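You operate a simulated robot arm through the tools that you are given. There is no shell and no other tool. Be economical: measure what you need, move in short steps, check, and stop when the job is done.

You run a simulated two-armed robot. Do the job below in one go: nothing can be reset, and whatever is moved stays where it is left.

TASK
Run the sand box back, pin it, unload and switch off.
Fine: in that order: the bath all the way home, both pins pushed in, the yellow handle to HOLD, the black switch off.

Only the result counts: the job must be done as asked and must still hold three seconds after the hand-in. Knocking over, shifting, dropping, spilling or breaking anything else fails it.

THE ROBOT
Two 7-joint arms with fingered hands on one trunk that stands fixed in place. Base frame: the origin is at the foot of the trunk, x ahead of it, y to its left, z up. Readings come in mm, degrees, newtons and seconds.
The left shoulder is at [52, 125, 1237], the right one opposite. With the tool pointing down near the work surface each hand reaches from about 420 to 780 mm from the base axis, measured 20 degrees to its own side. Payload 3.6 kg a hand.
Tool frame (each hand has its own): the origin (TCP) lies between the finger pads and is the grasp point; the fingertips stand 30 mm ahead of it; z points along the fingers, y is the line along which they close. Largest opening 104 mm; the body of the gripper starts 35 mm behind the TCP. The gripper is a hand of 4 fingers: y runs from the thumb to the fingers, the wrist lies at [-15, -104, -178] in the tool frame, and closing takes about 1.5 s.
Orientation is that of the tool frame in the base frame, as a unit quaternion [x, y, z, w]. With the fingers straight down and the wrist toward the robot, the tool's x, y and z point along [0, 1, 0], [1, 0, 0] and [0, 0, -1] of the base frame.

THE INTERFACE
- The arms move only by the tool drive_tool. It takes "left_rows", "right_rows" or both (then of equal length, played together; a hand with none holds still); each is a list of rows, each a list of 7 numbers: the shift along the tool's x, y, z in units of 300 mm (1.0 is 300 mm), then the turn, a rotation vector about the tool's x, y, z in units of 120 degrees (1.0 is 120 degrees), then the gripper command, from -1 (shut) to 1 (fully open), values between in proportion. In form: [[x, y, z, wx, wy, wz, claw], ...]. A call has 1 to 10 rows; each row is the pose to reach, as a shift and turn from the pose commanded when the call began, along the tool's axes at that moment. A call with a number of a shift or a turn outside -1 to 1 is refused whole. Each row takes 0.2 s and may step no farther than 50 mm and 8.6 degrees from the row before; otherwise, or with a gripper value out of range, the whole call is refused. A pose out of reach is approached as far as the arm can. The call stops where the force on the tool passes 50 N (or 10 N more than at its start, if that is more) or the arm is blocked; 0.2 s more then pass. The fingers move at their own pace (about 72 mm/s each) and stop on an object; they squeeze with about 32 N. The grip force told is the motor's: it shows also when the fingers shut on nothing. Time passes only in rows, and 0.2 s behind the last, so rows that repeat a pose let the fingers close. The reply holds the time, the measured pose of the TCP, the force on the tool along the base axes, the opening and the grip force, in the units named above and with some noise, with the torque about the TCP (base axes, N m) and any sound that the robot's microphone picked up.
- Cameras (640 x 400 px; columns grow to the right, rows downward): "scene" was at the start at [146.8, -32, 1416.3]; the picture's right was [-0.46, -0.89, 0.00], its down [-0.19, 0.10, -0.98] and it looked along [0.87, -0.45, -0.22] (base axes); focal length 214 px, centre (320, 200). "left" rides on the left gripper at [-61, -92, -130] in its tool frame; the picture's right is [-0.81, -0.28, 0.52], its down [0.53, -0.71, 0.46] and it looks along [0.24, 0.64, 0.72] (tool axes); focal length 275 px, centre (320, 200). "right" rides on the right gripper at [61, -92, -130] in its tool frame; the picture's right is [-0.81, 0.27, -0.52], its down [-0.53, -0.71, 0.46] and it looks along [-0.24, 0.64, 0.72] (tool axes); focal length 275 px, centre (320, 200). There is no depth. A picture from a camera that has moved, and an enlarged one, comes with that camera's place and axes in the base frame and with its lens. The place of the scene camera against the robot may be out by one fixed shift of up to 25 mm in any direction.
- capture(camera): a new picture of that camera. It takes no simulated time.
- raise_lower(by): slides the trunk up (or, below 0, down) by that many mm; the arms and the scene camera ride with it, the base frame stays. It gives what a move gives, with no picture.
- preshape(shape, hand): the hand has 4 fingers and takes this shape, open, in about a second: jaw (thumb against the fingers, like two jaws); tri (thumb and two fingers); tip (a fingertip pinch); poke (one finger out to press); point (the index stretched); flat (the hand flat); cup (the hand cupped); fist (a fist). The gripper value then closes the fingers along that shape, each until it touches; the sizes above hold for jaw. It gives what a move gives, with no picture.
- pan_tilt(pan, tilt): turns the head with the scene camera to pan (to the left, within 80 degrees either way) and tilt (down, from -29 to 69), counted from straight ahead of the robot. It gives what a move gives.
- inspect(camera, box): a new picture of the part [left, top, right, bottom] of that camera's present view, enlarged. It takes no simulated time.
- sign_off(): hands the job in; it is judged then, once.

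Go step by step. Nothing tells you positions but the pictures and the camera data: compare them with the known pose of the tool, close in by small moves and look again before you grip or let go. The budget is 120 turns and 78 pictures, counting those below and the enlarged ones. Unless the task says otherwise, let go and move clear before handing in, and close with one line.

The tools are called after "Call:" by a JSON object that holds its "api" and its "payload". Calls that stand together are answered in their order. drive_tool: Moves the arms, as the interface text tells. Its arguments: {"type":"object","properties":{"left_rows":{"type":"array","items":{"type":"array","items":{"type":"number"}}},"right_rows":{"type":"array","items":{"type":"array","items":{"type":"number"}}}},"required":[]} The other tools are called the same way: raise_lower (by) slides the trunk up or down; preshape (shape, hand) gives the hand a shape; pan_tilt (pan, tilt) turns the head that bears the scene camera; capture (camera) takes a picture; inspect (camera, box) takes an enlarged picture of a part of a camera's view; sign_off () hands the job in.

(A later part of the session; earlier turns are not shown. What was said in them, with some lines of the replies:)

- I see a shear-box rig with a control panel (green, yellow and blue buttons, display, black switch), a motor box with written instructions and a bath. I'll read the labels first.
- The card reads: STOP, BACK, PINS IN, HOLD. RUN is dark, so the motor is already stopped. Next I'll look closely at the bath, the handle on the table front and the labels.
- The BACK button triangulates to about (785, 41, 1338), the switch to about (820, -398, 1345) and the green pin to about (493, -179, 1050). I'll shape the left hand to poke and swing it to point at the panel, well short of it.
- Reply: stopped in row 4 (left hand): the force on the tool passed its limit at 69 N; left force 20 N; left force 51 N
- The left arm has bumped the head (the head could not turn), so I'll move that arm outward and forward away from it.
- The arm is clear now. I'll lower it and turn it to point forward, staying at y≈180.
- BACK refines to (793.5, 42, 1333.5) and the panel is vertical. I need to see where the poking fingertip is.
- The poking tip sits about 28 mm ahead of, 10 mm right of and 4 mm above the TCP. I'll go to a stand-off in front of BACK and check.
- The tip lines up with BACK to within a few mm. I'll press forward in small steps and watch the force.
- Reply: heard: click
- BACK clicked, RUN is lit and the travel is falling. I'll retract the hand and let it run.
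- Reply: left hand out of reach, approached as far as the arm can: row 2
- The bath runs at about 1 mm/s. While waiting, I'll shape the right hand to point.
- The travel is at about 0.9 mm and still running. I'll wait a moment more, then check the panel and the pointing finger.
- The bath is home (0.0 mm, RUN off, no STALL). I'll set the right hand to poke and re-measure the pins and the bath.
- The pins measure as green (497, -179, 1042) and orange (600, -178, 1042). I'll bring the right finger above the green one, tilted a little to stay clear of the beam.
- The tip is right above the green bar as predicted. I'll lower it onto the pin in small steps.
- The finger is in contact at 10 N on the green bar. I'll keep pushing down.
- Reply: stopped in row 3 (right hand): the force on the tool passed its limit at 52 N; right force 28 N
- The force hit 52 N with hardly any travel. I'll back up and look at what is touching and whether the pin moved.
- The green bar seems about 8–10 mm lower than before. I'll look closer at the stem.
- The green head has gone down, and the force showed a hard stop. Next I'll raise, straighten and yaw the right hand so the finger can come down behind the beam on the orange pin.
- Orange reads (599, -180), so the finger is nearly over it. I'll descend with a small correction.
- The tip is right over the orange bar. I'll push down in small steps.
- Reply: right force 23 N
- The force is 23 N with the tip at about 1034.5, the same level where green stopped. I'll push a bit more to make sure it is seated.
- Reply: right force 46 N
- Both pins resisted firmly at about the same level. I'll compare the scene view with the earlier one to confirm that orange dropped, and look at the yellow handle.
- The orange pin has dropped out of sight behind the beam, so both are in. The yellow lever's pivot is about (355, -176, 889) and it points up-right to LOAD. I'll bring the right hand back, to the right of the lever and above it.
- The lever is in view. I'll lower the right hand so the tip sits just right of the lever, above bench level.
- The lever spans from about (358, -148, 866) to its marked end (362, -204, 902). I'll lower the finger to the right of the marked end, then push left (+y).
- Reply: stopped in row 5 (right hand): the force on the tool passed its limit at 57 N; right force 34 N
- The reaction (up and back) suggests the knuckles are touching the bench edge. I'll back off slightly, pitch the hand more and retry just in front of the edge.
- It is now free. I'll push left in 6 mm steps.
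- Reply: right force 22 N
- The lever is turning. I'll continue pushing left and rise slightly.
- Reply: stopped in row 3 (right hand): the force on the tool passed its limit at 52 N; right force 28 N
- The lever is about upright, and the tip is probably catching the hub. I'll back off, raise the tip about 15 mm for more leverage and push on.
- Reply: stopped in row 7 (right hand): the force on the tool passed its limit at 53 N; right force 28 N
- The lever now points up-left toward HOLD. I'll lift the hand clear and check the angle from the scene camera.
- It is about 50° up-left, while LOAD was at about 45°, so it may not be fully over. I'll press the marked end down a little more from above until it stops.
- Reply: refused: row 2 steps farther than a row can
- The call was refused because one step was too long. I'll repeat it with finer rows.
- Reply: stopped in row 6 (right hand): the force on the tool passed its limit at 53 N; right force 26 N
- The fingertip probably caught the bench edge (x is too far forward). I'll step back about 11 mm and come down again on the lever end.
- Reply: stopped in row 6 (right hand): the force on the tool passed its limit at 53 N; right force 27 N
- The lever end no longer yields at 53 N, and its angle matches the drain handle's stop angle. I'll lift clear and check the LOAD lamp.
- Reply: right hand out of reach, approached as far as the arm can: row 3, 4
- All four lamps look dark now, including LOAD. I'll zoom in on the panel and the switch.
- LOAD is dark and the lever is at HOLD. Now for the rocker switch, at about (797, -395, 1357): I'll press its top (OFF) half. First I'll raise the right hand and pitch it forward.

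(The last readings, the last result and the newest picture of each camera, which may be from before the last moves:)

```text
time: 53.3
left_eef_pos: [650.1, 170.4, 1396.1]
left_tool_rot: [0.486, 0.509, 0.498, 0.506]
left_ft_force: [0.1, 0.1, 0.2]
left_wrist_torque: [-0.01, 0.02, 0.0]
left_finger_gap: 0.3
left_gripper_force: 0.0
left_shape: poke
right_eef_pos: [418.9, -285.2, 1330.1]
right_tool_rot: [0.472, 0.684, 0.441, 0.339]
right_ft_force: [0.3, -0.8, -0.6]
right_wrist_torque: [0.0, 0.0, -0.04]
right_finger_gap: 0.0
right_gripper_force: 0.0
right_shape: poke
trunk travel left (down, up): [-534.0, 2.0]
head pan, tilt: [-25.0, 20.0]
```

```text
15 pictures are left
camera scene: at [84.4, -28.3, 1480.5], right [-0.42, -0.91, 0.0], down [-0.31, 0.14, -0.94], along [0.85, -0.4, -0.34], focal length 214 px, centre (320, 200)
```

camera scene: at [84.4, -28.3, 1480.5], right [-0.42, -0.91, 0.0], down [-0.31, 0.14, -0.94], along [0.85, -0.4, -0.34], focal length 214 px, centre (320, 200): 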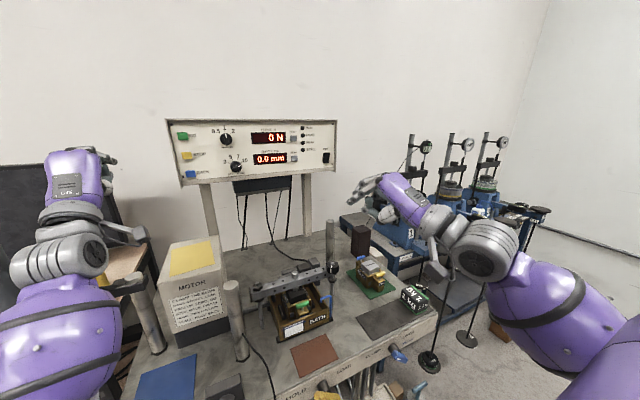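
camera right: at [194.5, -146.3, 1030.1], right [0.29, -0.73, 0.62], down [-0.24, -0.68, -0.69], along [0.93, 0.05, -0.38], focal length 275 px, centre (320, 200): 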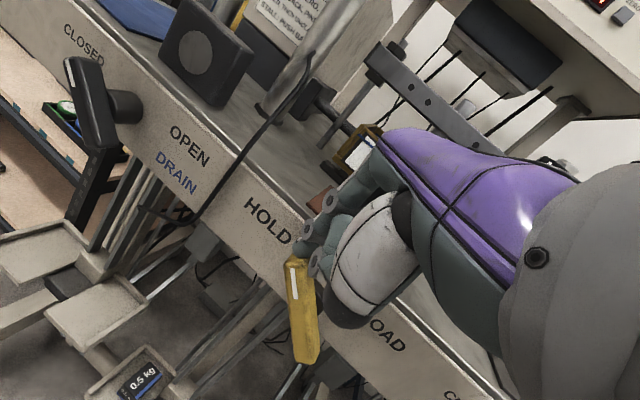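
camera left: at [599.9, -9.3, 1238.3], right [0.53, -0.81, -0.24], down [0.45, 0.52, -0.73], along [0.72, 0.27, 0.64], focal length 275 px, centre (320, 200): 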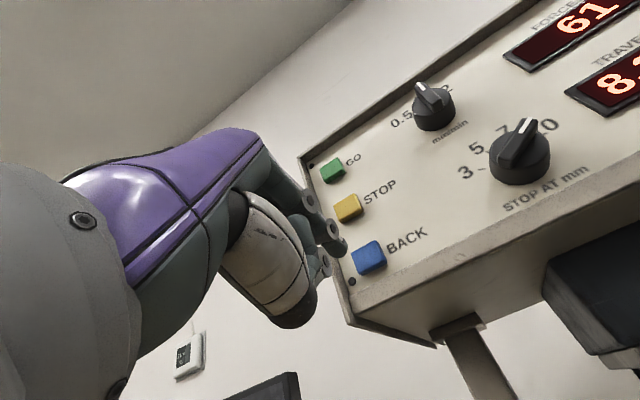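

Now I'll straighten the hand to point at the panel and go to a stand-off in front of the switch's upper half.

Call:
{"api": "drive_tool", "payload": {"right_rows": [[-0.09, 0.05, 0.095, -0.022, -0.017, 0.007, -1], [-0.179, 0.1, 0.191, -0.044, -0.035, 0.014, -1], [-0.269, 0.15, 0.286, -0.066, -0.052, 0.021, -1], [-0.358, 0.2, 0.382, -0.088, -0.069, 0.029, -1], [-0.448, 0.25, 0.477, -0.11, -0.086, 0.036, -1], [-0.537, 0.3, 0.572, -0.132, -0.104, 0.043, -1], [-0.627, 0.35, 0.668, -0.154, -0.121, 0.05, -1], [-0.716, 0.402, 0.763, -0.176, -0.138, 0.057, -1]]}}

Call:
{"api": "capture", "payload": {"camera": "right"}}

Call:
{"api": "inspect", "payload": {"camera": "scene", "box": [260, 100, 400, 190]}}

```text
time: 55.1
left_eef_pos: [650.5, 171.6, 1394.6]
left_tool_rot: [0.486, 0.51, 0.498, 0.506]
left_ft_force: [0.1, -0.1, -0.3]
left_wrist_torque: [0.01, 0.02, -0.07]
left_finger_gap: 0.0
left_gripper_force: 0.0
left_shape: poke
right_eef_pos: [730.6, -401.3, 1361.8]
right_tool_rot: [0.497, 0.51, 0.506, 0.486]
right_ft_force: [0.1, 0.9, 0.4]
right_wrist_torque: [0.04, -0.01, -0.02]
right_finger_gap: 0.0
right_gripper_force: 0.1
right_shape: poke
trunk travel left (down, up): [-534.0, 2.0]
head pan, tilt: [-25.0, 20.0]
```

```text
14 pictures are left
camera right: at [596.0, -343.6, 1273.2], right [-0.49, -0.83, 0.28], down [0.46, -0.51, -0.72], along [0.74, -0.23, 0.63], focal length 275 px, centre (320, 200)
```

right: 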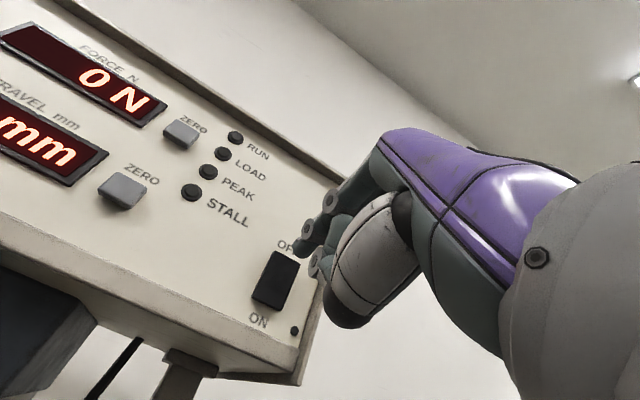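

```text
4.44 times, centred on (330, 145) of scene
camera zoom: at [85.0, -27.0, 1480.5], right [-0.42, -0.91, 0.0], down [-0.31, 0.14, -0.94], along [0.85, -0.4, -0.34], focal length 953 px, centre (276, 444)
```

zoom: 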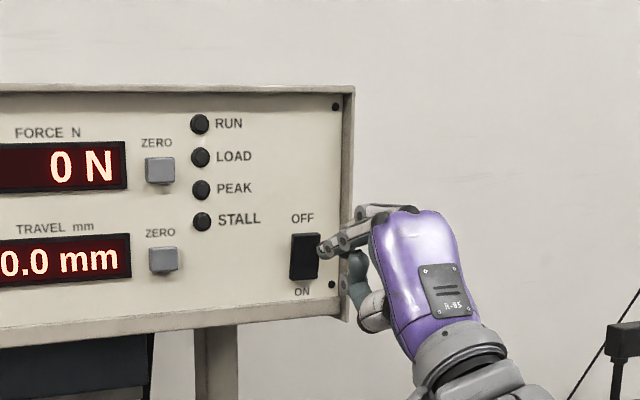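

The finger lines up with the switch's upper half. I'll press forward in small steps.

Call:
{"api": "drive_tool", "payload": {"right_rows": [[-0.017, -0.007, 0.05, 0, 0, 0, -1], [-0.017, -0.007, 0.09, 0, 0, 0, -1], [-0.017, -0.007, 0.105, 0, 0, 0, -1], [-0.017, -0.007, 0.115, 0, 0, 0, -1], [-0.017, -0.007, 0.125, 0, 0, 0, -1], [-0.017, -0.007, 0.135, 0, 0, 0, -1], [-0.017, -0.007, 0.145, 0, 0, 0, -1]]}}

Call:
{"api": "capture", "payload": {"camera": "right"}}

```text
time: 56.7
left_eef_pos: [648.4, 169.6, 1396.8]
left_tool_rot: [0.487, 0.509, 0.498, 0.506]
left_ft_force: [0.2, -0.4, -0.4]
left_wrist_torque: [-0.01, -0.05, 0.02]
left_finger_gap: 0.0
left_gripper_force: 0.0
left_shape: poke
right_eef_pos: [737.0, -406.6, 1361.6]
right_tool_rot: [0.499, 0.509, 0.506, 0.486]
right_ft_force: [0.0, -0.2, -0.3]
right_wrist_torque: [-0.02, 0.0, -0.02]
right_finger_gap: 0.0
right_gripper_force: 0.2
right_shape: poke
right hand out of reach, approached as far as the arm can: row 1, 2, 3, 4, 5, 6, 7
trunk travel left (down, up): [-534.0, 2.0]
head pan, tilt: [-25.0, 20.0]
```

```text
12 pictures are left
camera right: at [602.5, -348.1, 1271.6], right [-0.49, -0.83, 0.27], down [0.46, -0.51, -0.73], along [0.74, -0.23, 0.63], focal length 275 px, centre (320, 200)
```

right: 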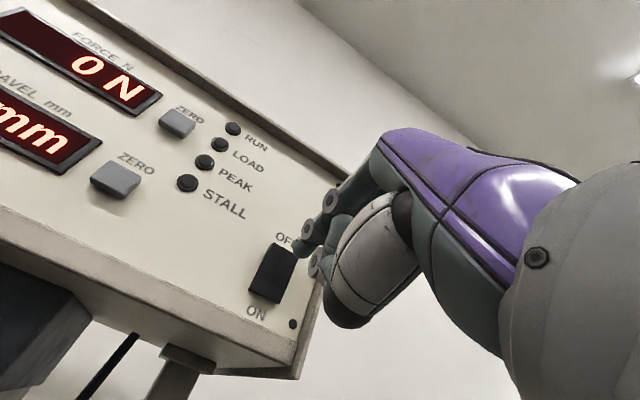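

The arm ran out of reach at x = 737. I'll back off and turn the hand (yaw right 20°, tipped down about 22°) so the wrist lines up with the shoulder, which gains reach.

Call:
{"api": "drive_tool", "payload": {"right_rows": [[0, 0, -0.05, 0, 0, 0, -1], [0, 0, -0.1, 0.04, -0.035, 0, -1], [0, 0, -0.13, 0.08, -0.07, 0, -1], [0, 0, -0.13, 0.12, -0.105, 0, -1], [0, 0, -0.13, 0.155, -0.14, 0, -1], [0, 0, -0.13, 0.183, -0.167, 0, -1]]}}

```text
time: 58.1
left_eef_pos: [648.4, 170.1, 1395.8]
left_tool_rot: [0.487, 0.508, 0.497, 0.507]
left_ft_force: [0.1, -0.6, -0.5]
left_wrist_torque: [0.02, 0.05, 0.0]
left_finger_gap: 0.0
left_gripper_force: 0.1
left_shape: poke
right_eef_pos: [697.9, -405.7, 1362.3]
right_tool_rot: [0.662, 0.504, 0.306, 0.462]
right_ft_force: [0.5, 0.6, -0.4]
right_wrist_torque: [0.01, 0.06, 0.03]
right_finger_gap: 0.0
right_gripper_force: 0.1
right_shape: poke
trunk travel left (down, up): [-534.0, 2.0]
head pan, tilt: [-25.0, 20.0]
```

The reach is better placed now. I'll approach again and press the upper half.

Call:
{"api": "drive_tool", "payload": {"right_rows": [[0.035, 0.04, 0.05, 0, 0, 0, -1], [0.073, 0.082, 0.103, 0, 0, 0, -1], [0.088, 0.101, 0.146, 0, 0, 0, -1], [0.091, 0.105, 0.155, 0, 0, 0, -1], [0.094, 0.109, 0.164, 0, 0, 0, -1], [0.097, 0.113, 0.173, 0, 0, 0, -1], [0.1, 0.116, 0.181, 0, 0, 0, -1], [0.103, 0.12, 0.19, 0, 0, 0, -1]]}}

Call:
{"api": "capture", "payload": {"camera": "right"}}

```text
time: 59.9
left_eef_pos: [643.6, 172.0, 1399.0]
left_tool_rot: [0.485, 0.508, 0.499, 0.507]
left_ft_force: [-0.2, -0.4, 0.8]
left_wrist_torque: [0.0, -0.02, -0.01]
left_finger_gap: 0.1
left_gripper_force: 0.0
left_shape: poke
right_eef_pos: [765.6, -394.6, 1375.6]
right_tool_rot: [0.661, 0.502, 0.307, 0.465]
right_ft_force: [-26.8, 7.3, 1.3]
right_wrist_torque: [0.09, 0.35, 0.35]
right_finger_gap: 0.0
right_gripper_force: 0.0
right_shape: poke
trunk travel left (down, up): [-534.0, 2.0]
head pan, tilt: [-25.0, 20.0]
```

```text
11 pictures are left
camera right: at [634.4, -291.7, 1335.7], right [-0.6, -0.63, 0.5], down [-0.04, -0.6, -0.8], along [0.8, -0.49, 0.34], focal length 275 px, centre (320, 200)
```

right: 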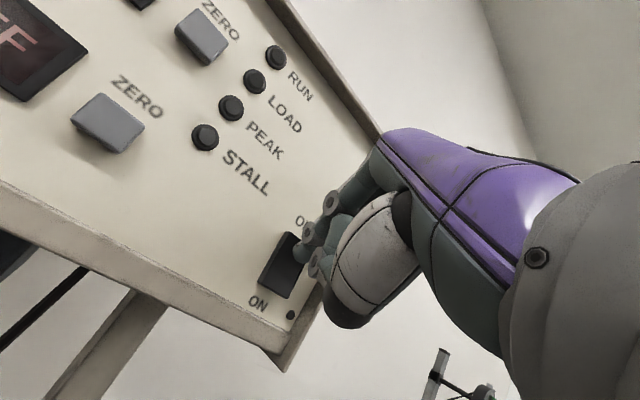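

The display has gone dark at 27 N, so the switch appears to have flipped. I'll retract straight back and verify.

Call:
{"api": "drive_tool", "payload": {"right_rows": [[-0.03, -0.03, -0.08, 0, 0, 0, -1], [-0.08, -0.06, -0.2, 0, 0, 0, -1], [-0.12, -0.06, -0.32, 0, 0, 0, -1], [-0.16, -0.06, -0.44, 0, 0, 0, -1], [-0.2, -0.06, -0.56, 0, 0, 0, -1], [-0.24, -0.06, -0.68, 0, 0, 0, -1], [-0.24, -0.06, -0.68, 0, 0, 0, -1], [-0.24, -0.06, -0.68, 0, 0, 0, -1]]}}

Call:
{"api": "inspect", "payload": {"camera": "scene", "box": [160, 110, 345, 195]}}

Call:
{"api": "capture", "payload": {"camera": "scene"}}

Call:
{"api": "inspect", "payload": {"camera": "scene", "box": [230, 240, 410, 400]}}

```text
time: 61.7
left_eef_pos: [648.9, 169.0, 1396.8]
left_tool_rot: [0.486, 0.509, 0.498, 0.507]
left_ft_force: [0.4, 0.1, 0.2]
left_wrist_torque: [0.0, 0.02, -0.02]
left_finger_gap: 0.0
left_gripper_force: 0.0
left_shape: poke
right_eef_pos: [563.6, -401.1, 1436.9]
right_tool_rot: [0.662, 0.503, 0.306, 0.463]
right_ft_force: [1.3, 0.1, 0.2]
right_wrist_torque: [0.01, 0.02, -0.01]
right_finger_gap: 0.0
right_gripper_force: 0.0
right_shape: poke
trunk travel left (down, up): [-534.0, 2.0]
head pan, tilt: [-25.0, 20.0]
```

```text
3.46 times, centred on (252, 152) of scene
camera zoom: at [83.6, -28.6, 1480.5], right [-0.42, -0.91, 0.0], down [-0.31, 0.14, -0.94], along [0.85, -0.4, -0.34], focal length 742 px, centre (554, 364)
```

zoom: 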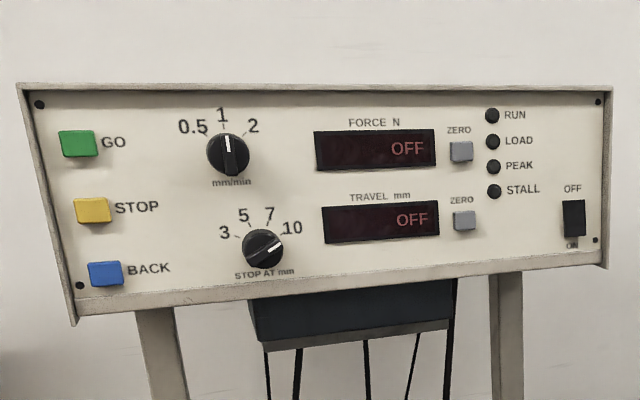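

```text
9 pictures are left
camera scene: at [83.6, -28.6, 1480.5], right [-0.42, -0.91, 0.0], down [-0.31, 0.14, -0.94], along [0.85, -0.4, -0.34], focal length 214 px, centre (320, 200)
```

scene: 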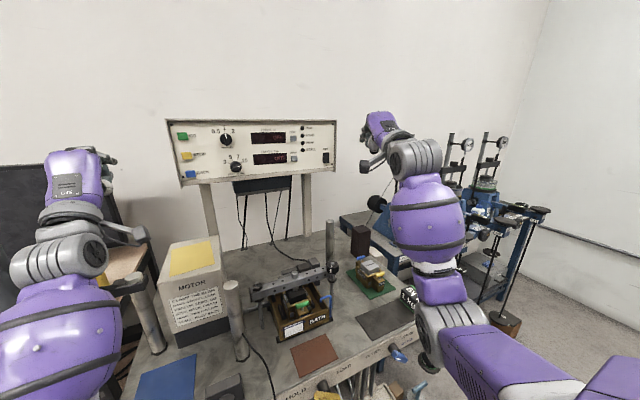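

```text
2.50 times, centred on (320, 320) of scene
camera zoom: at [83.6, -28.6, 1480.5], right [-0.42, -0.91, 0.0], down [-0.31, 0.14, -0.94], along [0.85, -0.4, -0.34], focal length 536 px, centre (320, -100)
```

zoom: 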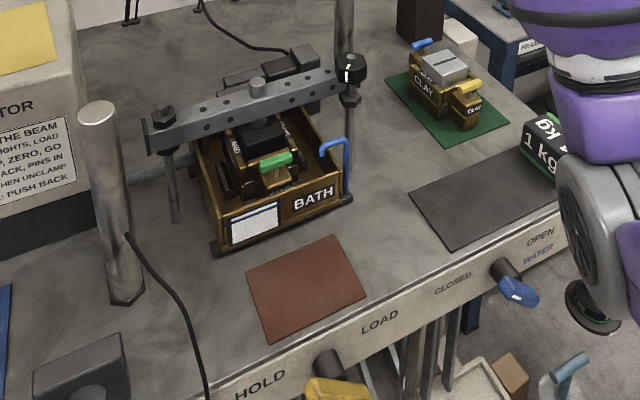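

The displays read OFF and all lamps are dark. The bath is home, both pins are down, the lever is at HOLD, and both hands are clear. Nothing else has moved, so I'm handing in.

Call:
{"api": "sign_off", "payload": {}}

```text
The job is handed in.
```

The job is handed in: the bath is home at 0.0 mm, both pins are pushed in, the yellow handle is at HOLD with the LOAD lamp out, and the black switch is off.
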